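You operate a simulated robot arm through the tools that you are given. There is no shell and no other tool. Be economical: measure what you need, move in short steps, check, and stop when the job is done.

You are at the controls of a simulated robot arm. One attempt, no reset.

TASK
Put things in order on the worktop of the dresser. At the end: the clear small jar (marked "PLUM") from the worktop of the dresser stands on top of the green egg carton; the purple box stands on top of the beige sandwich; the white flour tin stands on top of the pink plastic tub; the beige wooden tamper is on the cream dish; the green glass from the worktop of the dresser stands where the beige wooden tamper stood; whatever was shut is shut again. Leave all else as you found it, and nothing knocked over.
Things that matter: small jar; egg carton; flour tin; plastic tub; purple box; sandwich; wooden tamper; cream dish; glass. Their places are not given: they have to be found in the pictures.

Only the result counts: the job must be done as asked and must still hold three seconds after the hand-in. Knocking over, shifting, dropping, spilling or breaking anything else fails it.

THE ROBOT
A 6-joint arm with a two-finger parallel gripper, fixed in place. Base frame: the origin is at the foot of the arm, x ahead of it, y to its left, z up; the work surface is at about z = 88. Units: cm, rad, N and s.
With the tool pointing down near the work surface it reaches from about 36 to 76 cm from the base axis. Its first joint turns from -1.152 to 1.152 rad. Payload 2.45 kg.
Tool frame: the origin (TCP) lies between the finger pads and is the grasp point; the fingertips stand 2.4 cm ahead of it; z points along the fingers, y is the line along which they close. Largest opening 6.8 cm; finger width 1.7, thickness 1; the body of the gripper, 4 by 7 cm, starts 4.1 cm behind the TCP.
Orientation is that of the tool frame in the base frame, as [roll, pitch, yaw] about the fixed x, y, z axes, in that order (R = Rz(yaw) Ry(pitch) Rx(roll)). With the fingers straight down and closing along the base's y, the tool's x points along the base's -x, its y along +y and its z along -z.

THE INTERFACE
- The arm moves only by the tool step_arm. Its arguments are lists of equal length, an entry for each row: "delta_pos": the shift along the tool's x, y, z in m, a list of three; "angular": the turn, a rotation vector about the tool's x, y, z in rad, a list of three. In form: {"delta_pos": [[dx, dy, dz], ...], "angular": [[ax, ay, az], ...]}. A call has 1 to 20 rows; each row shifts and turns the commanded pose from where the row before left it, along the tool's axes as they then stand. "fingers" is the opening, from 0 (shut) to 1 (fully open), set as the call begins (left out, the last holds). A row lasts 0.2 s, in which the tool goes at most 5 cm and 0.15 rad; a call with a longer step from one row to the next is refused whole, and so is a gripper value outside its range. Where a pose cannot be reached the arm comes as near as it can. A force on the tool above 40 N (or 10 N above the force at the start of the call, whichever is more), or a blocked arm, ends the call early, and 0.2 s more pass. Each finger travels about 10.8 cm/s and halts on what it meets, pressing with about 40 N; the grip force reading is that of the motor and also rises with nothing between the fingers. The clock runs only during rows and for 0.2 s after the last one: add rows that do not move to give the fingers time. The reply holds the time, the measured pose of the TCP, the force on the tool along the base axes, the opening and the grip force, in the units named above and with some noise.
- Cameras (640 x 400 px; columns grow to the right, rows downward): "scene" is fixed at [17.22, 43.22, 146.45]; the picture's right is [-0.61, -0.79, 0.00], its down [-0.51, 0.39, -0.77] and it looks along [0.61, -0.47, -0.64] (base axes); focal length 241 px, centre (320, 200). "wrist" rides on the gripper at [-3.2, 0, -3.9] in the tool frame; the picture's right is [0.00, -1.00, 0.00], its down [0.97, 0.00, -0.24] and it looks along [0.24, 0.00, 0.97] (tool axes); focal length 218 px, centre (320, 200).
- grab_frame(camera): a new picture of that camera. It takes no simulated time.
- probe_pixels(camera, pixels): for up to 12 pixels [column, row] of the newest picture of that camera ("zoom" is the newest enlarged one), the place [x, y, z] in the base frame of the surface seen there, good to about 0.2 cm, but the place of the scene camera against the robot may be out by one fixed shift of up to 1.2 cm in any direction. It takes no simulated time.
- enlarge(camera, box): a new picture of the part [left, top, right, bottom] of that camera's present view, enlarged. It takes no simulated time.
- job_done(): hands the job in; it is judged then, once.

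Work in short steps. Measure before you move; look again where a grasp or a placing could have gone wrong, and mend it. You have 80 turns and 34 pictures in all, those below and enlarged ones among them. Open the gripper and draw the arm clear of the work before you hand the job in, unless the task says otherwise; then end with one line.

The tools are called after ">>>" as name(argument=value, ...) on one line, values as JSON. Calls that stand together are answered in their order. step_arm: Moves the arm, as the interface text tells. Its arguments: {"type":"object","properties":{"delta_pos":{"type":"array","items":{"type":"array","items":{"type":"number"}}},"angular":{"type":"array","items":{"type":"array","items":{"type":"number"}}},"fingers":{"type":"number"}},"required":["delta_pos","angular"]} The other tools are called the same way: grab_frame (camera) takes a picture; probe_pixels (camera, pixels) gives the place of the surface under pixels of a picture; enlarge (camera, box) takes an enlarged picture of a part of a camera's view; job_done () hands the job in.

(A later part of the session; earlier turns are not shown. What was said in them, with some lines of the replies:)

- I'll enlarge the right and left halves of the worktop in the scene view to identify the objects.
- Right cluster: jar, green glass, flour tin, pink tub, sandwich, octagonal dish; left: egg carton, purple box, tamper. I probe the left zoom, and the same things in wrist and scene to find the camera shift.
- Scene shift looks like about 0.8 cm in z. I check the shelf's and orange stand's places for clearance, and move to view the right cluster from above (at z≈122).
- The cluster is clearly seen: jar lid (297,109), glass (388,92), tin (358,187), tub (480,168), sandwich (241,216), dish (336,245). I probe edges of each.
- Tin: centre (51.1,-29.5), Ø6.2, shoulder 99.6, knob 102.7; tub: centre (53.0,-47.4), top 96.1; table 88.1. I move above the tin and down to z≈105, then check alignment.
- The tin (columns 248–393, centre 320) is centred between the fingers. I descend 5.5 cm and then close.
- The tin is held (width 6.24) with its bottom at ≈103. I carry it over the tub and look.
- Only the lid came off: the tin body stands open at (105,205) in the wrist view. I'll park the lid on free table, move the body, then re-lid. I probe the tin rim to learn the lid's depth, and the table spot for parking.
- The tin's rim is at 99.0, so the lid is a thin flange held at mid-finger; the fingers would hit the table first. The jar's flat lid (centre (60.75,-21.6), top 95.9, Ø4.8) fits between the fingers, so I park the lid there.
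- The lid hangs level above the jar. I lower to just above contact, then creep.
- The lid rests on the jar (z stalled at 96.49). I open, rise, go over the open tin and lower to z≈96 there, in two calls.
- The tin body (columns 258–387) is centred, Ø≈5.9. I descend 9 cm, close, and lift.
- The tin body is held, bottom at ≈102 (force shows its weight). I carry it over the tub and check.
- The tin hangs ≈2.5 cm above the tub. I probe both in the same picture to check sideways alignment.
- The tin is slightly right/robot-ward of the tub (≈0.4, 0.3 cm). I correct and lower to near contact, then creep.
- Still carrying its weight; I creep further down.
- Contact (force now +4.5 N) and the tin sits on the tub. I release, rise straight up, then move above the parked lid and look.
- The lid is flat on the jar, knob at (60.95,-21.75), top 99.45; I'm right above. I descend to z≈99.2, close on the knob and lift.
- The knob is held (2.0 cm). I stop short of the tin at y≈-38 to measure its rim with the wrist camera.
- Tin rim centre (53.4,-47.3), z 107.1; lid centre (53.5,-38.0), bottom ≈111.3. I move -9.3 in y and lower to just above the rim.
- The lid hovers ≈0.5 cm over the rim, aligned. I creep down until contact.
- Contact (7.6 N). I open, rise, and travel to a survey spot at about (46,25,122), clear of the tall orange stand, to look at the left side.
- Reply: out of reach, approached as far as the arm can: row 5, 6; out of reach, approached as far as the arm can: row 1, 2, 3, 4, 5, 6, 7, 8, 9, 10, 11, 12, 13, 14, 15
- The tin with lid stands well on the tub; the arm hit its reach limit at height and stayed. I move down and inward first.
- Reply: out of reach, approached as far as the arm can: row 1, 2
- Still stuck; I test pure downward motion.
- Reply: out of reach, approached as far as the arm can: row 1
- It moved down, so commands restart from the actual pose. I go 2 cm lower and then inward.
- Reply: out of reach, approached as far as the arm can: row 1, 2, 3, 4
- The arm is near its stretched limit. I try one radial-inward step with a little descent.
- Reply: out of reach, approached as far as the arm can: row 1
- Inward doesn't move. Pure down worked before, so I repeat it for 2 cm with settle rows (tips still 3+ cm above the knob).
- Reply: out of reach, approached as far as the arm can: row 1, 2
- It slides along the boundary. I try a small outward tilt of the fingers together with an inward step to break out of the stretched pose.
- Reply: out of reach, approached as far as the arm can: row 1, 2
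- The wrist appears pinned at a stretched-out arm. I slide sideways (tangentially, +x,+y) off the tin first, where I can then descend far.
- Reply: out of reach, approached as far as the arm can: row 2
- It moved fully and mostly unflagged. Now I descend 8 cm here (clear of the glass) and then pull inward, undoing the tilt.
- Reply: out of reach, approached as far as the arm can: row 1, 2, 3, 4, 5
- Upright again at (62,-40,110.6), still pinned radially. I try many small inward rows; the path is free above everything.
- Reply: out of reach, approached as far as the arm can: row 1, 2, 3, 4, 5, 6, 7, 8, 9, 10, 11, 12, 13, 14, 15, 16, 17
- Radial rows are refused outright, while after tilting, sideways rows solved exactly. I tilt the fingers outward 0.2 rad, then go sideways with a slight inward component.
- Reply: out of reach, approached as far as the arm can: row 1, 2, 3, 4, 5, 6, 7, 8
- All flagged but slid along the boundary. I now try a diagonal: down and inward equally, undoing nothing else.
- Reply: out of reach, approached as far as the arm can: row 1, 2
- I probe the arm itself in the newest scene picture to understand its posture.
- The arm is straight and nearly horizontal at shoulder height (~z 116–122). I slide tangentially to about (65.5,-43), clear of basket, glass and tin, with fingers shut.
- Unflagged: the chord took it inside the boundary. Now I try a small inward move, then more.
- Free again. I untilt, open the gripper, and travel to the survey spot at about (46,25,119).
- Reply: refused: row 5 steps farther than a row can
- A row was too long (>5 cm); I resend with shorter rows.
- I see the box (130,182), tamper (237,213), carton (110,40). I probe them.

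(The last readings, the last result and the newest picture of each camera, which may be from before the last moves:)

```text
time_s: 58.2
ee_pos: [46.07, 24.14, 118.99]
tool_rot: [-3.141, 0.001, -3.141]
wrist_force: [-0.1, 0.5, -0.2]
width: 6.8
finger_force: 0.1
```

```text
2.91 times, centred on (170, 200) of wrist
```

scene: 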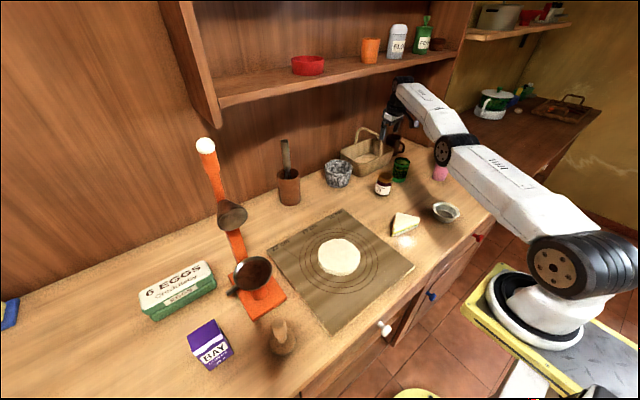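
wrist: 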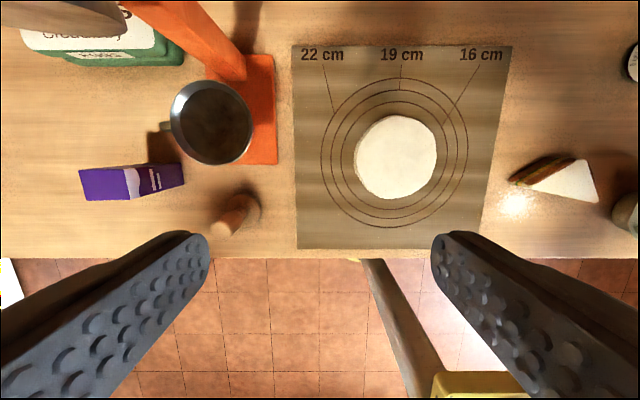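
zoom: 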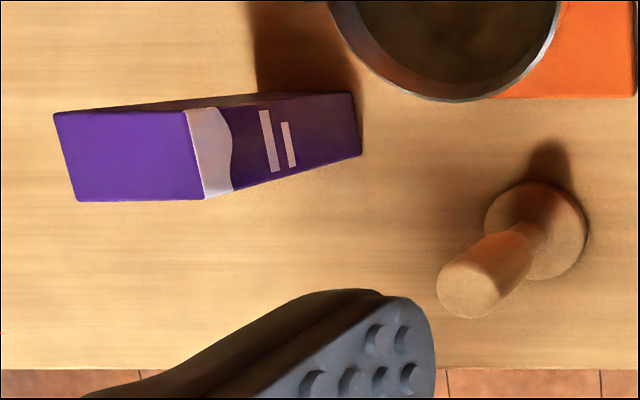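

Box: x 43–46.7, y 46–50.9, top 98.4. I probe the tamper in detail in the enlarged picture (base ellipse about (536,231), handle top (470,288)).

>>> probe_pixels(camera="zoom", pixels=[[583, 231], [540, 187], [550, 275], [490, 215], [562, 235], [562, 200], [470, 288], [441, 288], [500, 285], [470, 265], [470, 313], [578, 258]])

```text
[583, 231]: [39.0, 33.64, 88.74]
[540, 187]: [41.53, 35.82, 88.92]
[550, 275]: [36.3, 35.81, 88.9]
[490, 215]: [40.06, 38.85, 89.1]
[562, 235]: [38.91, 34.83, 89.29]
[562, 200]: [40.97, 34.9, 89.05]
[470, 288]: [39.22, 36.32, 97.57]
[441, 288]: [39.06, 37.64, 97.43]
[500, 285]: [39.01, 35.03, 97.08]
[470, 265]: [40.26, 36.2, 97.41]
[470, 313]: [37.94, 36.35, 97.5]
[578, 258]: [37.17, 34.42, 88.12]
```

Tamper base centre (39.0,36.3), Ø5.3, handle Ø2.5, top 97.5. I go round the orange stand (x≤38 while passing) to above the purple box and down to z≈103.

>>> step_arm(delta_pos=[[0.04, 0.022, 0], [0.04, 0.024, 0], [0, 0.045, 0], [0, 0.045, 0], [0, 0.045, 0], [-0.034, 0.031, 0], [-0.034, 0.032, 0], [0, 0, 0.04], [0, 0, 0.04], [0, 0, 0.04], [0, 0, 0.04], [0, 0, 0]], angular=[[0, 0, 0], [0, 0, 0], [0, 0, 0], [0, 0, 0], [0, 0, 0], [0, 0, 0], [0, 0, 0], [0, 0, 0], [0, 0, 0], [0, 0, 0], [0, 0, 0], [0, 0, 0]], fingers=1)

>>> grab_frame(camera="wrist")

```text
time_s: 60.8
ee_pos: [44.62, 48.35, 102.77]
tool_rot: [3.141, 0.002, -3.141]
wrist_force: [-0.1, 0.2, -0.2]
width: 6.79
finger_force: 0.0
```

```text
10 pictures are left
```

wrist: 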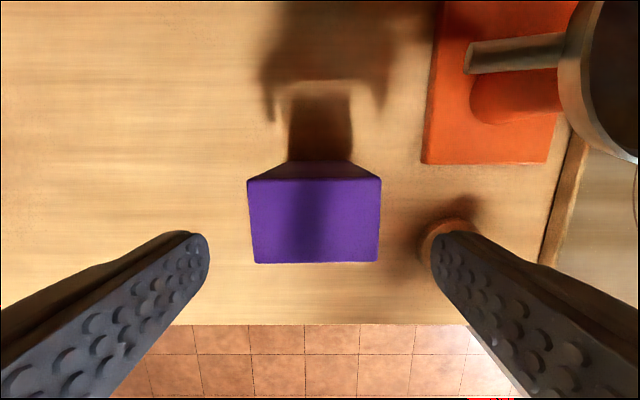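

The box (columns 248–381) is centred. I descend to z≈95.5, close, and lift to ≈110.

>>> step_arm(delta_pos=[[-0.001, 0, 0.035], [0, 0, 0.037], [0, 0, 0]], angular=[[0, 0, 0], [0, 0, 0], [0, 0, 0]])

>>> step_arm(delta_pos=[[0, 0, 0], [0, 0, 0], [0, 0, 0], [0, 0, -0.02], [0, 0, -0.045], [0, 0, -0.045], [0, 0, -0.04], [0, 0, 0]], angular=[[0, 0, 0], [0, 0, 0], [0, 0, 0], [0, 0, 0], [0, 0, 0], [0, 0, 0], [0, 0, 0], [0, 0, 0]], fingers=0)

```text
time_s: 61.6
ee_pos: [44.88, 48.35, 95.63]
tool_rot: [3.141, 0.0, -3.139]
wrist_force: [-0.2, -0.4, 0.4]
width: 6.78
finger_force: 0.1
```

```text
time_s: 63.4
ee_pos: [44.69, 48.32, 110.76]
tool_rot: [-3.141, 0.003, -3.139]
wrist_force: [0.3, -0.4, -0.5]
width: 5.12
finger_force: 40.2
```

The box is held (5.1 cm), bottom ≈103. I carry it back round the stand to above the sandwich centroid (44.4,-11.65), turning it to lie along the long side.

>>> step_arm(delta_pos=[[0.034, -0.032, 0], [0.034, -0.032, 0], [0, -0.048, 0], [0, -0.048, 0], [0, -0.048, 0], [-0.008, -0.048, 0], [-0.008, -0.048, 0], [-0.008, -0.048, 0], [-0.008, -0.048, 0], [-0.008, -0.048, 0], [-0.008, -0.048, 0], [-0.008, -0.048, 0], [-0.008, -0.048, 0], [0, -0.008, 0], [0, 0, 0], [0, 0, 0], [0, 0, 0]], angular=[[0, 0, 0], [0, 0, 0], [0, 0, 0], [0, 0, 0], [0, 0, 0], [0, 0, 0], [0, 0, 0], [0, 0, 0], [0, 0, 0], [0, 0, 0], [0, 0, 0], [0, 0, 0], [0, 0, 0], [0, 0, 0], [0, 0, 0.143], [0, 0, 0.143], [0, 0, 0]])

>>> grab_frame(camera="wrist")

```text
time_s: 67.0
ee_pos: [44.55, -11.85, 110.76]
tool_rot: [3.141, 0.002, 2.855]
wrist_force: [0.3, 0.0, -0.7]
width: 5.12
finger_force: 40.4
```

```text
9 pictures are left
```

wrist: 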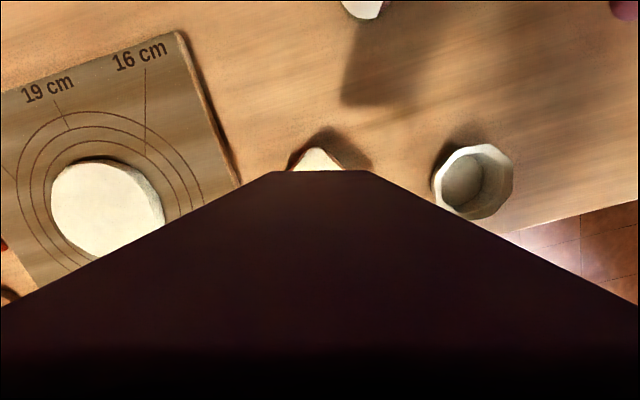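

The sandwich apex peeks out symmetrically at (318,158); aligned. I lower to just above, then creep.

>>> step_arm(delta_pos=[[0, 0, 0.04], [0, 0, 0.04], [0, 0, 0.02], [0, 0, 0]], angular=[[0, 0, 0], [0, 0, 0], [0, 0, 0], [0, 0, 0]])

>>> step_arm(delta_pos=[[0, 0, 0.003], [0, 0, 0.002]], angular=[[0, 0, 0], [0, 0, 0]])

>>> step_arm(delta_pos=[[0, 0, 0.002], [0, 0, 0]], angular=[[0, 0, 0], [0, 0, 0]])

```text
time_s: 68.0
ee_pos: [44.74, -11.76, 100.43]
tool_rot: [-3.141, 0.001, 2.857]
wrist_force: [0.2, 0.4, -0.7]
width: 5.11
finger_force: 40.1
```

```text
time_s: 68.6
ee_pos: [44.62, -11.83, 100.09]
tool_rot: [3.141, 0.001, 2.858]
wrist_force: [0.3, 0.2, 0.5]
width: 5.11
finger_force: 39.9
```

```text
time_s: 69.2
ee_pos: [44.62, -11.82, 100.02]
tool_rot: [-3.142, 0.003, 2.858]
wrist_force: [-2.0, -0.9, 14.9]
width: 5.11
finger_force: 39.9
```

Firm contact (15 N). I release, rise, turn back, tilt the fingers forward by 0.48 rad (needed for reach at the carton), and go to a standoff before the jar.

>>> step_arm(delta_pos=[[0, 0, 0], [0, 0, 0], [0, 0, -0.02], [0, 0, -0.05], [0, 0, -0.05], [0, 0, 0], [0, 0, 0], [-0.0288, -0.0249, 0.0238], [-0.0288, -0.0249, 0.0238], [-0.0288, -0.0249, 0.0238], [-0.0288, -0.0249, 0.0238], [0, 0, 0], [0, 0, 0], [0, 0, 0], [0, 0, 0], [0, 0, 0]], angular=[[0, 0, 0], [0, 0, 0], [0, 0, 0], [0, 0, 0], [0, 0, 0], [0, 0, -0.143], [0, 0, -0.143], [0, 0, 0], [0, 0, 0], [0, 0, 0], [0, 0, 0], [0, -0.12, 0], [0, -0.12, 0], [0, -0.12, 0], [0, -0.12, 0], [0, 0, 0]], fingers=1)

>>> grab_frame(camera="wrist")

```text
time_s: 72.6
ee_pos: [56.04, -21.61, 102.52]
tool_rot: [-3.14, 0.483, -3.141]
wrist_force: [0.3, -0.2, 0.3]
width: 6.82
finger_force: 0.1
```

```text
8 pictures are left
```

wrist: 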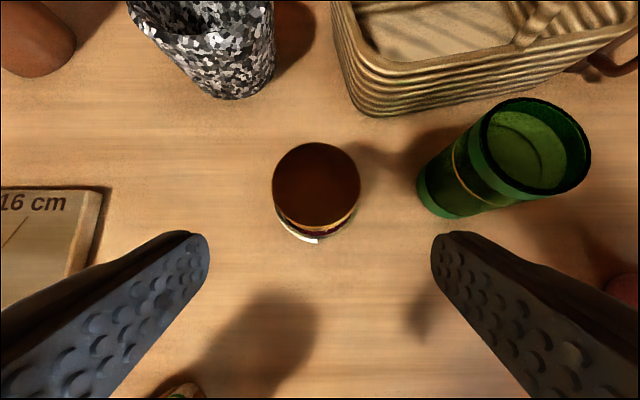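

The jar (columns 273–360) is nearly centred. I probe its lid edges, and the glass rim for later.

>>> probe_pixels(camera="wrist", pixels=[[275, 190], [358, 190], [316, 145], [316, 222], [316, 238], [483, 145], [588, 150], [545, 100], [532, 192], [425, 200], [465, 216]])

```text
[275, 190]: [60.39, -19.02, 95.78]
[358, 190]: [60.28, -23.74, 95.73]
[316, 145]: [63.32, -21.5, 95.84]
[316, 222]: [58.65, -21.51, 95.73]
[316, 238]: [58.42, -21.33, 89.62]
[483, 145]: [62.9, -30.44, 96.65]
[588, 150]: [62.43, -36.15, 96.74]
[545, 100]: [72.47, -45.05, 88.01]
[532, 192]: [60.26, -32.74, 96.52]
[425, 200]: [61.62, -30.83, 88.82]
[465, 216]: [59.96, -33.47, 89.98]
```

Jar centre (60.95,-21.45). I advance 10.3 cm along the fingers, close, and lift.

>>> step_arm(delta_pos=[[-0.001, 0.0016, 0.03], [0, 0, 0.03], [0, 0, 0.028], [0, 0, 0.015], [0, 0, 0]], angular=[[0, 0, 0], [0, 0, 0], [0, 0, 0], [0, 0, 0], [0, 0, 0]])

>>> step_arm(delta_pos=[[0, 0, 0], [0, 0, 0], [0, 0, 0], [-0.0093, 0, -0.0177], [-0.0186, 0, -0.0354], [-0.0186, 0, -0.0354], [-0.0186, 0, -0.0354], [0, 0, 0]], angular=[[0, 0, 0], [0, 0, 0], [0, 0, 0], [0, 0, 0], [0, 0, 0], [0, 0, 0], [0, 0, 0], [0, 0, 0]], fingers=0)

>>> enlarge(camera="scene", box=[340, 90, 500, 240])

```text
time_s: 73.8
ee_pos: [60.98, -21.6, 93.31]
tool_rot: [3.141, 0.482, 3.141]
wrist_force: [0.5, 0.0, 0.4]
width: 6.79
finger_force: 0.0
```

```text
time_s: 75.6
ee_pos: [61.16, -21.51, 107.34]
tool_rot: [3.14, 0.481, -3.141]
wrist_force: [-1.7, 0.0, -3.4]
width: 5.9
finger_force: 39.5
```

```text
2.67 times, centred on (420, 165) of scene
```

zoom: 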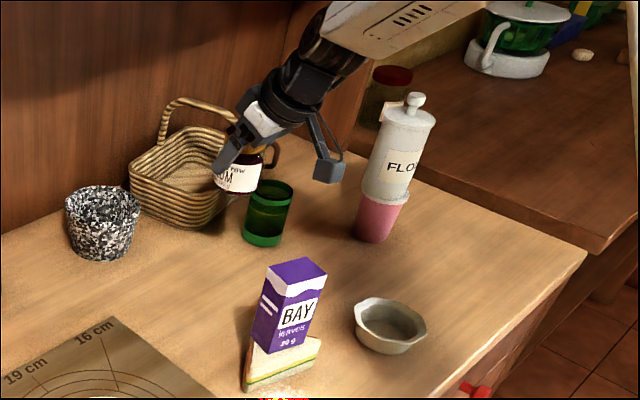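

The whole jar is held (Ø5.9, weight felt); box and tin stand well. I carry it round the stand to a standoff at about (52,49.5,107) before the carton.

>>> step_arm(delta_pos=[[0.02658, 0.039, -0.01386], [0.02658, 0.039, -0.01386], [0.02658, 0.039, -0.01386], [0.02658, 0.039, -0.01386], [0.02658, 0.039, -0.01386], [0, 0.049, 0], [0, 0.049, 0], [0, 0.049, 0], [0, 0.049, 0], [0, 0.049, 0], [0, 0.049, 0], [0.0372, 0.02, -0.0194], [0, 0.045, 0], [0, 0.045, 0], [0, 0.045, 0], [0, 0.045, 0], [-0.02924, 0.007, 0.01525], [-0.02924, 0.007, 0.01525], [-0.02924, 0.007, 0.01525], [0, 0, 0]], angular=[[0, 0, 0], [0, 0, 0], [0, 0, 0], [0, 0, 0], [0, 0, 0], [0, 0, 0], [0, 0, 0], [0, 0, 0], [0, 0, 0], [0, 0, 0], [0, 0, 0], [0, 0, 0], [0, 0, 0], [0, 0, 0], [0, 0, 0], [0, 0, 0], [0, 0, 0], [0, 0, 0], [0, 0, 0], [0, 0, 0]])

>>> grab_frame(camera="wrist")

```text
time_s: 79.8
ee_pos: [52.28, 49.31, 107.28]
tool_rot: [3.141, 0.484, -3.141]
wrist_force: [0.8, 0.2, -3.5]
width: 5.91
finger_force: 39.8
out of reach, approached as far as the arm can: row 16
```

```text
6 pictures are left
```

wrist: 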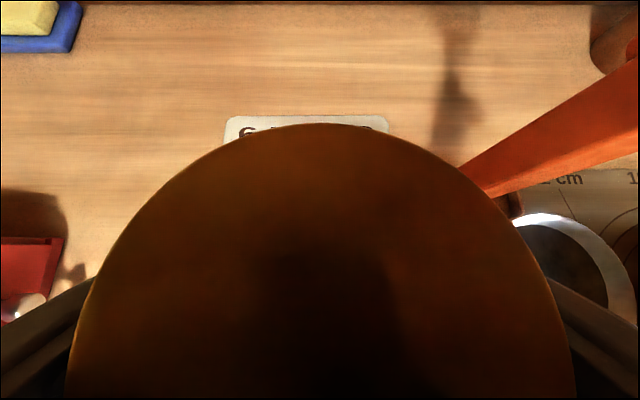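

Row 16 hit a joint limit but it recovered. The carton's far edge is visible at row ≈117, columns 226–388; I probe it.

>>> probe_pixels(camera="wrist", pixels=[[228, 120], [305, 119], [384, 119], [235, 135], [385, 128], [228, 135], [500, 190], [30, 260]])

>>> probe_pixels(camera="scene", pixels=[[142, 297], [205, 264], [213, 276], [152, 312], [178, 285], [190, 278], [165, 295], [176, 292]])

```text
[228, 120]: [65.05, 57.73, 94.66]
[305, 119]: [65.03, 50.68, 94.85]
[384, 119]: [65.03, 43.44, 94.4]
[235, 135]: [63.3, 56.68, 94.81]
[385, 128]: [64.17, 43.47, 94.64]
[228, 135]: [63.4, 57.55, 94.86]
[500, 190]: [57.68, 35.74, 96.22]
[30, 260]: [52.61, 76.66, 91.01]
```

```text
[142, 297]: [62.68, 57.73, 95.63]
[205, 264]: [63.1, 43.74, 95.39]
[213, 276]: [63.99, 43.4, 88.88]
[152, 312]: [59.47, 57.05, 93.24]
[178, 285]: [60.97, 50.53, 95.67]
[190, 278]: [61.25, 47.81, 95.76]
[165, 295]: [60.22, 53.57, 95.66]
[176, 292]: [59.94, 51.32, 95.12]
```

Carton top: x 60.3–65.0, y 43.3–57.7, z 94.85, so target jar centre (62.65,50.5). I lower to z≈101.5 first (away from the reach limit), then go horizontally over the carton.

>>> step_arm(delta_pos=[[0.01346, 0, 0.02572], [0.01346, 0, 0.02572], [-0.03066, 0.0035, 0.01597], [-0.03066, 0.0035, 0.01597], [-0.03066, 0.0035, 0.01597], [0, 0, 0]], angular=[[0, 0, 0], [0, 0, 0], [0, 0, 0], [0, 0, 0], [0, 0, 0], [0, 0, 0]])

```text
time_s: 81.1
ee_pos: [61.5, 49.29, 99.56]
tool_rot: [-3.092, 0.441, -3.114]
wrist_force: [0.7, -0.2, 4.2]
width: 5.93
finger_force: 39.5
stopped in row 6: the force on the tool passed its limit (the readings are from after the stop); the commanded pose is now the measured one
```

The force limit tripped at the end and z is lower than asked (99.6). I look at the scene closely.

>>> enlarge(camera="scene", box=[110, 130, 330, 340])

```text
1.90 times, centred on (220, 235) of scene
```

zoom: 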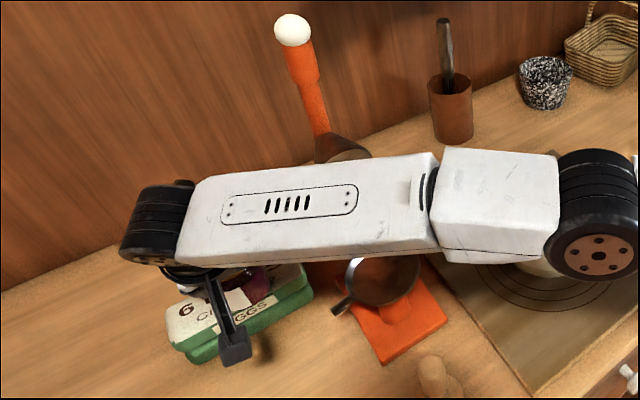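

The ball is still at its old place (205,145), so the stand hasn't moved. I probe the forearm, the stand and the jar/carton to see what touches.

>>> probe_pixels(camera="zoom", pixels=[[345, 150], [318, 110], [345, 172], [300, 172], [200, 190], [160, 220], [430, 170], [440, 250], [195, 260], [255, 283], [305, 275], [590, 200]])

```text
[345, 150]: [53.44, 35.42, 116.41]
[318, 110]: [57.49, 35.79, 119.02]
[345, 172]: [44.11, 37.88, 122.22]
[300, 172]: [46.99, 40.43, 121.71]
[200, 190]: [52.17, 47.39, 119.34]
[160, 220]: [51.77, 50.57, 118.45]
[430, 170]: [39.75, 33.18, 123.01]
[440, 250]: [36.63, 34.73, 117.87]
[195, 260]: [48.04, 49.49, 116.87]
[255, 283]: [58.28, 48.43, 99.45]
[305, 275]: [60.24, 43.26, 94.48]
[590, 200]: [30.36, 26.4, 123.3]
```

The forearm is ~8 cm clear of the stand; the arm evidently sagged near its limit and the jar touched the carton top. I lift 1.7 cm and restore the orientation.

>>> step_arm(delta_pos=[[-0.0073, 0, -0.0154], [0, 0, 0], [0, 0, 0]], angular=[[0, 0, 0], [-0.038, -0.041, 0.024], [0, 0, 0]])

```text
time_s: 81.9
ee_pos: [61.43, 49.48, 101.06]
tool_rot: [-3.139, 0.482, -3.139]
wrist_force: [-1.0, 0.1, -3.0]
width: 5.92
finger_force: 40.4
```

Back under control, hanging free. I make the last 1.2 cm outward in small rows.

>>> step_arm(delta_pos=[[-0.0035, 0.002, 0.0018], [-0.0035, 0.002, 0.0018], [-0.0035, 0.002, 0.0018], [0, 0, 0]], angular=[[0, 0, 0], [0, 0, 0], [0, 0, 0], [0, 0, 0]])

```text
time_s: 82.9
ee_pos: [62.56, 50.06, 101.08]
tool_rot: [-3.138, 0.483, -3.138]
wrist_force: [-0.5, 0.6, -4.0]
width: 5.91
finger_force: 40.8
```

Positioned over the carton. I creep down: 0.7 cm, then small steps.

>>> step_arm(delta_pos=[[0.0016, 0, 0.0031], [0.0016, 0, 0.0031], [0, 0, 0]], angular=[[0, 0, 0], [0, 0, 0], [0, 0, 0]])

>>> step_arm(delta_pos=[[0.0009, 0, 0.0018], [0, 0, 0]], angular=[[0, 0, 0], [0, 0, 0]])

```text
time_s: 83.7
ee_pos: [62.57, 50.18, 100.29]
tool_rot: [-3.139, 0.482, -3.138]
wrist_force: [0.4, -0.5, -3.7]
width: 5.93
finger_force: 40.0
```

```text
time_s: 84.3
ee_pos: [62.61, 50.03, 100.24]
tool_rot: [-3.139, 0.481, -3.139]
wrist_force: [-0.4, 0.5, -3.4]
width: 5.89
finger_force: 40.1
```

>>> step_arm(delta_pos=[[0.0009, 0, 0.0018], [0, 0, 0]], angular=[[0, 0, 0], [0, 0, 0]])

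>>> enlarge(camera="scene", box=[140, 240, 240, 320])

```text
time_s: 84.9
ee_pos: [62.62, 49.96, 100.0]
tool_rot: [-3.137, 0.482, -3.138]
wrist_force: [0.1, 0.2, -3.7]
width: 5.9
finger_force: 39.9
```

```text
5.00 times, centred on (190, 280) of scene
```

zoom: 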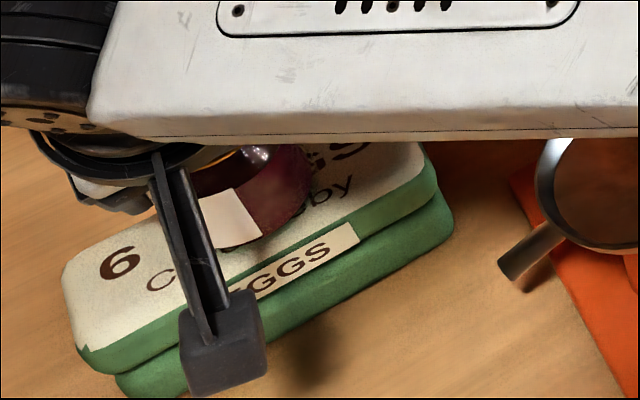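

The jar looks upright over the carton; still bearing weight, so I keep creeping.

>>> step_arm(delta_pos=[[0.0005, 0, 0.0009], [0.0005, 0, 0.0009], [0, 0, 0]], angular=[[0, 0, 0], [0, 0, 0], [0, 0, 0]])

>>> step_arm(delta_pos=[[0.0005, 0, 0.0009], [0, 0, 0]], angular=[[0, 0, 0], [0, 0, 0]])

```text
time_s: 85.7
ee_pos: [62.55, 50.03, 99.76]
tool_rot: [-3.138, 0.483, -3.138]
wrist_force: [-0.4, 0.1, -2.6]
width: 5.92
finger_force: 40.5
```

```text
time_s: 86.3
ee_pos: [62.59, 50.09, 99.65]
tool_rot: [-3.14, 0.482, -3.136]
wrist_force: [-0.4, 0.6, -3.5]
width: 5.91
finger_force: 39.8
```

>>> step_arm(delta_pos=[[0.0005, 0, 0.0009], [0, 0, 0]], angular=[[0, 0, 0], [0, 0, 0]])

>>> step_arm(delta_pos=[[0.0005, 0, 0.0009], [0, 0, 0]], angular=[[0, 0, 0], [0, 0, 0]])

```text
time_s: 86.9
ee_pos: [62.61, 50.0, 99.62]
tool_rot: [-3.14, 0.483, -3.139]
wrist_force: [-0.8, -1.0, -1.0]
width: 5.9
finger_force: 40.2
```

```text
time_s: 87.5
ee_pos: [62.56, 50.09, 99.66]
tool_rot: [-3.14, 0.484, -3.137]
wrist_force: [-0.6, 0.1, 3.8]
width: 5.89
finger_force: 39.7
```

Contact (force turned to +3.8). I release, back off along the fingers, untilt and go above the tamper (39.0,36.3).

>>> step_arm(delta_pos=[[0, 0, 0], [0, 0, 0], [0, 0, -0.015], [0, 0, -0.03], [0, 0, -0.035], [0.0354, -0.02, -0.0185], [0.0354, -0.02, -0.0185], [0, 0, 0], [0, 0, 0], [0, 0, 0], [0, 0, 0], [0, 0, 0]], angular=[[0, 0, 0], [0, 0, 0], [0, 0, 0], [0, 0, 0], [0, 0, 0], [0, 0, 0], [0, 0, 0], [0, 0.12, 0], [0, 0.12, 0], [0, 0.12, 0], [0, 0.12, 0], [0, 0, 0]], fingers=1)

>>> enlarge(camera="scene", box=[120, 220, 320, 370])

```text
time_s: 90.1
ee_pos: [51.03, 46.07, 106.68]
tool_rot: [-3.138, -0.001, -3.14]
wrist_force: [0.8, 0.0, -0.2]
width: 6.79
finger_force: 0.1
```

```text
2.67 times, centred on (220, 295) of scene
```

zoom: 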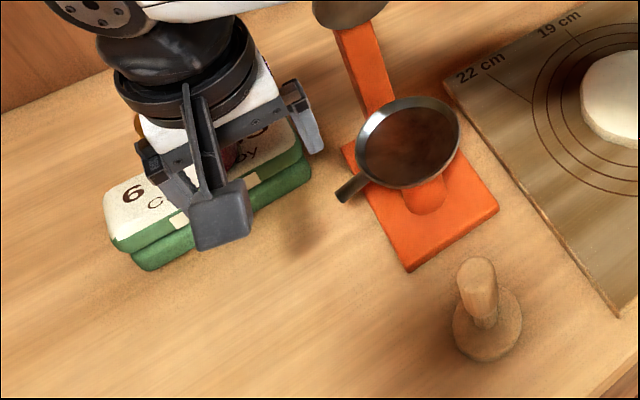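

The jar is hidden behind the hand for now. I move above the tamper, lower to z≈95.6, close on the handle and lift.

>>> step_arm(delta_pos=[[0.0301, -0.0244, 0], [0.0301, -0.0244, 0], [0.0301, -0.0244, 0], [0.03, -0.0245, 0], [0, 0, 0.04], [0, 0, 0.04], [0, 0, 0.031], [0, 0, 0]], angular=[[0, 0, 0], [0, 0, 0], [0, 0, 0], [0, 0, 0], [0, 0, 0], [0, 0, 0], [0, 0, 0], [0, 0, 0]])

>>> step_arm(delta_pos=[[0, 0, 0], [0, 0, 0], [0, 0, 0], [0, 0, 0], [0, 0, -0.02], [0, 0, -0.045], [0, 0, -0.045], [0, 0, 0]], angular=[[0, 0, 0], [0, 0, 0], [0, 0, 0], [0, 0, 0], [0, 0, 0], [0, 0, 0], [0, 0, 0], [0, 0, 0]], fingers=0)

```text
time_s: 91.9
ee_pos: [38.77, 36.15, 95.43]
tool_rot: [-3.138, 0.001, -3.141]
wrist_force: [0.6, 0.2, -0.3]
width: 6.82
finger_force: 0.0
```

```text
time_s: 93.7
ee_pos: [39.05, 36.24, 106.33]
tool_rot: [-3.138, 0.002, -3.14]
wrist_force: [0.4, 0.7, -0.9]
width: 2.71
finger_force: 40.6
```

Tamper held (2.7 cm). I carry it at z≈112 over to the dish (38.95,-27.4), then down to z≈98.

>>> step_arm(delta_pos=[[0, -0.045, -0.02], [0, -0.045, -0.02], [0, -0.045, -0.02], [0, -0.048, 0], [0, -0.048, 0], [0, -0.048, 0], [0, -0.048, 0], [0, -0.048, 0], [0, -0.048, 0], [0, -0.048, 0], [0, -0.048, 0], [0, -0.048, 0], [0, -0.048, 0], [0, -0.0214, 0], [0, 0, 0]], angular=[[0, 0, 0], [0, 0, 0], [0, 0, 0], [0, 0, 0], [0, 0, 0], [0, 0, 0], [0, 0, 0], [0, 0, 0], [0, 0, 0], [0, 0, 0], [0, 0, 0], [0, 0, 0], [0, 0, 0], [0, 0, 0], [0, 0, 0]])

>>> step_arm(delta_pos=[[0, 0, 0.045], [0, 0, 0.045], [0, 0, 0.04], [0, 0, 0]], angular=[[0, 0, 0], [0, 0, 0], [0, 0, 0], [0, 0, 0]])

>>> enlarge(camera="scene", box=[360, 130, 500, 230])

```text
time_s: 96.9
ee_pos: [39.11, -27.6, 112.69]
tool_rot: [-3.139, 0.001, -3.14]
wrist_force: [0.1, -0.8, -0.6]
width: 2.68
finger_force: 40.2
```

```text
time_s: 97.9
ee_pos: [39.05, -27.39, 99.78]
tool_rot: [-3.138, 0.002, -3.141]
wrist_force: [-0.6, 0.0, -0.9]
width: 2.7
finger_force: 40.0
```

```text
4.00 times, centred on (430, 180) of scene
```

zoom: 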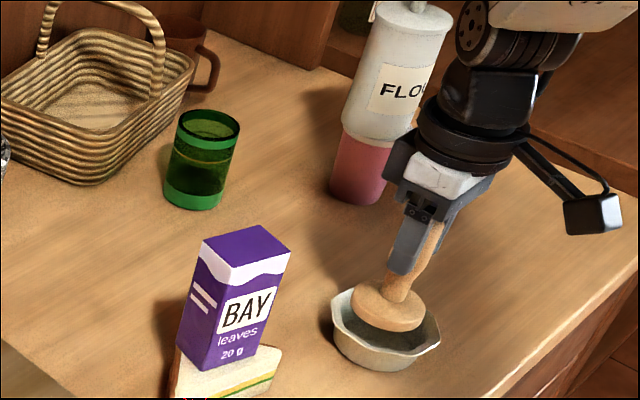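

The tamper's base hangs centred over the dish. I probe the rim and base to refine.

>>> probe_pixels(camera="zoom", pixels=[[333, 305], [440, 340], [350, 289], [428, 316], [338, 330], [405, 360], [351, 305], [425, 315], [388, 328], [400, 290], [422, 330], [425, 345]])

```text
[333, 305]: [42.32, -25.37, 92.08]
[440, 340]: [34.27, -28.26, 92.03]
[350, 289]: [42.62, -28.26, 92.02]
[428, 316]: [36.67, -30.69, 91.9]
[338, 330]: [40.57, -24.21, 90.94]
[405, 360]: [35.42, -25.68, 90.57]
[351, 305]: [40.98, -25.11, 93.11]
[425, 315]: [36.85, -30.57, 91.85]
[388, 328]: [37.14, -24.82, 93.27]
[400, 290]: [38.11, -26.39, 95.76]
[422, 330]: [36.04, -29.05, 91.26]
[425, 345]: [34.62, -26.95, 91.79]
```

Consistent with my estimate (shift only −0.1 in y). I lower to 96.5 and creep until contact.

>>> step_arm(delta_pos=[[0.001, -0.0015, 0.015], [0, 0, 0.017], [0, 0, 0]], angular=[[0, 0, 0], [0, 0, 0], [0, 0, 0]])

>>> step_arm(delta_pos=[[0, 0, 0.003], [0, 0, 0.001]], angular=[[0, 0, 0], [0, 0, 0]])

>>> step_arm(delta_pos=[[0, 0, 0.002], [0, 0, 0]], angular=[[0, 0, 0], [0, 0, 0]])

```text
time_s: 98.7
ee_pos: [38.97, -27.6, 96.3]
tool_rot: [-3.138, 0.001, -3.14]
wrist_force: [-0.4, -0.3, -1.6]
width: 2.67
finger_force: 40.3
```

```text
time_s: 99.3
ee_pos: [39.13, -27.59, 96.09]
tool_rot: [-3.138, 0.001, -3.139]
wrist_force: [-1.1, 0.5, 1.2]
width: 2.66
finger_force: 39.9
```

```text
time_s: 99.9
ee_pos: [39.2, -27.65, 96.02]
tool_rot: [-3.136, 0.003, -3.141]
wrist_force: [-3.4, 6.3, 32.5]
width: 2.7
finger_force: 40.1
```

Firm contact in the dish (32 N). I release, rise, and move above the glass (62.95,-33.35).

>>> step_arm(delta_pos=[[0, 0, 0], [0, 0, 0], [0, 0, 0], [0, 0, -0.02], [0, 0, -0.04], [0, 0, -0.045], [-0.0477, -0.0115, 0], [-0.0477, -0.0115, 0], [-0.0477, -0.0115, 0], [-0.0477, -0.0115, 0], [-0.0472, -0.0115, 0], [0, 0, 0.03], [0, 0, 0]], angular=[[0, 0, 0], [0, 0, 0], [0, 0, 0], [0, 0, 0], [0, 0, 0], [0, 0, 0], [0, 0, 0], [0, 0, 0], [0, 0, 0], [0, 0, 0], [0, 0, 0], [0, 0, 0], [0, 0, 0]], fingers=1)

>>> grab_frame(camera="wrist")

```text
time_s: 102.7
ee_pos: [62.66, -33.14, 103.44]
tool_rot: [-3.137, 0.001, -3.14]
wrist_force: [-0.6, 0.8, 0.3]
width: 6.8
finger_force: 0.1
```

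```text
1 pictures are left
```

wrist: 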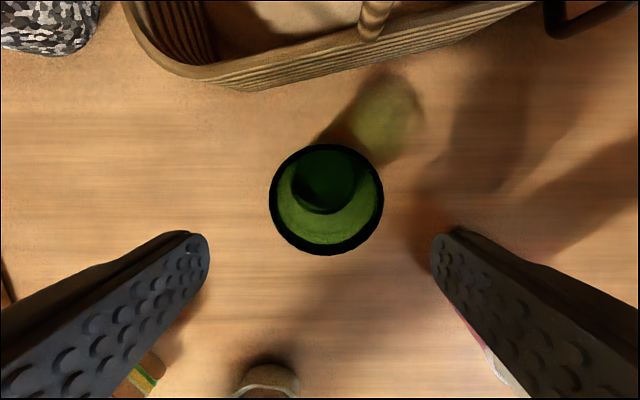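

Glass centre (326,199): at about (63.15,-33.45). I correct, lower to z≈93.5, close, and lift.

>>> step_arm(delta_pos=[[-0.0045, -0.003, 0], [0, 0, 0.035], [0, 0, 0.035], [0, 0, 0.029], [0, 0, 0]], angular=[[0, 0, 0], [0, 0, 0], [0, 0, 0], [0, 0, 0], [0, 0, 0]])

>>> step_arm(delta_pos=[[0, 0, 0], [0, 0, 0], [0, 0, 0], [0, 0, -0.015], [0, 0, -0.035], [0, 0, -0.04], [0, 0, -0.03], [0, 0, 0]], angular=[[0, 0, 0], [0, 0, 0], [0, 0, 0], [0, 0, 0], [0, 0, 0], [0, 0, 0], [0, 0, 0], [0, 0, 0]], fingers=0)

```text
time_s: 103.9
ee_pos: [63.02, -33.82, 93.44]
tool_rot: [-3.138, 0.001, 3.141]
wrist_force: [-0.2, -0.2, 0.0]
width: 6.79
finger_force: 0.1
```

```text
time_s: 105.7
ee_pos: [63.01, -33.58, 105.71]
tool_rot: [-3.138, 0.002, -3.139]
wrist_force: [0.6, -0.1, -1.7]
width: 5.78
finger_force: 40.0
```

Glass held, bottom ≈100.3. I carry it in front of/behind things (x≈58 past the box, then diagonally) to above the tamper's old spot (39.0,36.3).

>>> step_arm(delta_pos=[[0.016, 0.046, 0], [0.016, 0.046, 0], [0.016, 0.046, 0], [0, 0.048, 0], [0, 0.048, 0], [0, 0.048, 0], [0.03, 0.038, 0], [0.03, 0.038, 0], [0.03, 0.038, 0], [0.03, 0.038, 0], [0.03, 0.038, 0], [0.03, 0.038, 0], [0.003, 0.0473, 0], [0.003, 0.0473, 0], [0.003, 0.0473, 0], [0.003, 0.0473, 0], [0, 0, 0]], angular=[[0, 0, 0], [0, 0, 0], [0, 0, 0], [0, 0, 0], [0, 0, 0], [0, 0, 0], [0, 0, 0], [0, 0, 0], [0, 0, 0], [0, 0, 0], [0, 0, 0], [0, 0, 0], [0, 0, 0], [0, 0, 0], [0, 0, 0], [0, 0, 0], [0, 0, 0]])

>>> step_arm(delta_pos=[[0, 0, 0.04], [0, 0, 0.04], [0, 0, 0.025], [0, 0, 0.008], [0, 0, 0]], angular=[[0, 0, 0], [0, 0, 0], [0, 0, 0], [0, 0, 0], [0, 0, 0]])

```text
time_s: 109.3
ee_pos: [38.92, 36.1, 105.22]
tool_rot: [-3.137, 0.002, -3.14]
wrist_force: [1.2, -0.2, -1.1]
width: 5.79
finger_force: 39.5
```

```text
time_s: 110.5
ee_pos: [39.13, 36.23, 93.78]
tool_rot: [-3.139, 0.001, -3.14]
wrist_force: [-0.1, -1.1, -1.3]
width: 5.79
finger_force: 40.6
```

At (39.1,36.2,93.8), just above the worktop; I creep to contact.

>>> step_arm(delta_pos=[[0, 0, 0.002], [0, 0, 0.001]], angular=[[0, 0, 0], [0, 0, 0]])

>>> step_arm(delta_pos=[[0, 0, 0.001], [0, 0, 0]], angular=[[0, 0, 0], [0, 0, 0]])

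```text
time_s: 111.1
ee_pos: [39.14, 36.27, 93.61]
tool_rot: [-3.139, 0.003, -3.14]
wrist_force: [0.4, 0.1, -1.7]
width: 5.77
finger_force: 40.0
```

```text
time_s: 111.7
ee_pos: [39.14, 36.34, 93.55]
tool_rot: [-3.138, 0.001, -3.14]
wrist_force: [0.8, 0.1, -1.5]
width: 5.79
finger_force: 39.2
```

>>> step_arm(delta_pos=[[0, 0, 0.001], [0, 0, 0]], angular=[[0, 0, 0], [0, 0, 0]])

>>> step_arm(delta_pos=[[0, 0, 0.001], [0, 0, 0]], angular=[[0, 0, 0], [0, 0, 0]])

```text
time_s: 112.3
ee_pos: [39.03, 36.24, 93.47]
tool_rot: [-3.137, 0.003, 3.142]
wrist_force: [-0.1, 0.0, -1.5]
width: 5.79
finger_force: 40.0
```

```text
time_s: 112.9
ee_pos: [39.16, 36.39, 93.49]
tool_rot: [-3.141, 0.002, -3.14]
wrist_force: [0.2, -3.2, 9.2]
width: 5.79
finger_force: 40.3
```

Contact (9 N). I release, rise straight up and withdraw to the middle, then take the last picture.

>>> step_arm(delta_pos=[[0, 0, 0], [0, 0, 0], [0, 0, 0], [0, 0, -0.02], [0, 0, -0.045], [0, 0, -0.045], [0, 0, -0.045], [0, 0, -0.045], [0, -0.045, -0.02], [-0.01, -0.045, -0.02], [-0.01, -0.045, 0], [-0.01, -0.045, 0], [-0.01, -0.045, 0], [-0.01, -0.045, 0], [0, -0.045, 0], [0, -0.045, 0], [0, 0, 0]], angular=[[0, 0, 0], [0, 0, 0], [0, 0, 0], [0, 0, 0], [0, 0, 0], [0, 0, 0], [0, 0, 0], [0, 0, 0], [0, 0, 0], [0, 0, 0], [0, 0, 0], [0, 0, 0], [0, 0, 0], [0, 0, 0], [0, 0, 0], [0, 0, 0], [0, 0, 0]], fingers=1)

>>> grab_frame(camera="scene")

```text
refused: row 10 steps farther than a row can; nothing moved
```

```text
0 pictures are left
```

scene: 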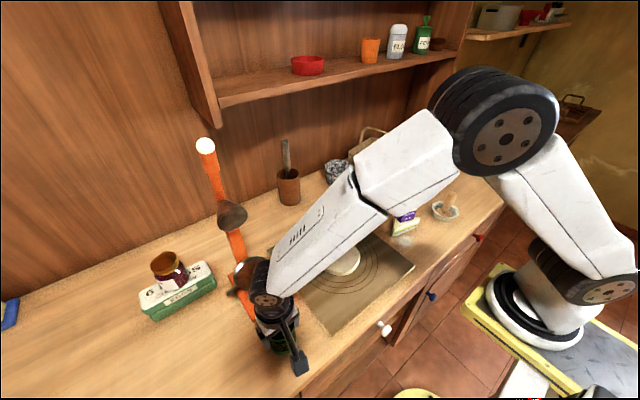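

The jar stands on the carton and the tamper in the dish; the retreat was refused for one long row. I resend it with shorter rows.

>>> step_arm(delta_pos=[[0, 0, 0], [0, 0, 0], [0, 0, 0], [0, 0, -0.02], [0, 0, -0.045], [0, 0, -0.045], [0, 0, -0.045], [0, 0, -0.045], [0, -0.045, 0], [0, -0.045, 0], [-0.01, -0.045, 0], [-0.01, -0.045, 0], [-0.01, -0.045, 0], [0, -0.045, 0], [0, 0, 0]], angular=[[0, 0, 0], [0, 0, 0], [0, 0, 0], [0, 0, 0], [0, 0, 0], [0, 0, 0], [0, 0, 0], [0, 0, 0], [0, 0, 0], [0, 0, 0], [0, 0, 0], [0, 0, 0], [0, 0, 0], [0, 0, 0], [0, 0, 0]], fingers=1)

```text
time_s: 116.1
ee_pos: [42.01, 9.36, 113.6]
tool_rot: [-3.138, 0.002, -3.141]
wrist_force: [0.9, 0.3, 0.0]
width: 6.81
finger_force: 0.2
```

The gripper is open and clear of the work at (42,9,114); all five placings are made, so I hand in.

>>> job_done()

```text
The job is handed in.
```

I made all five placings and handed the job in with the gripper open and the arm clear; the last picture showed the jar on the egg carton and the tamper in the cream dish. Earlier pictures showed the purple box on the sandwich and the lidded flour tin on the pink tub, but the glass's release at the tamper's old spot was not photographed.
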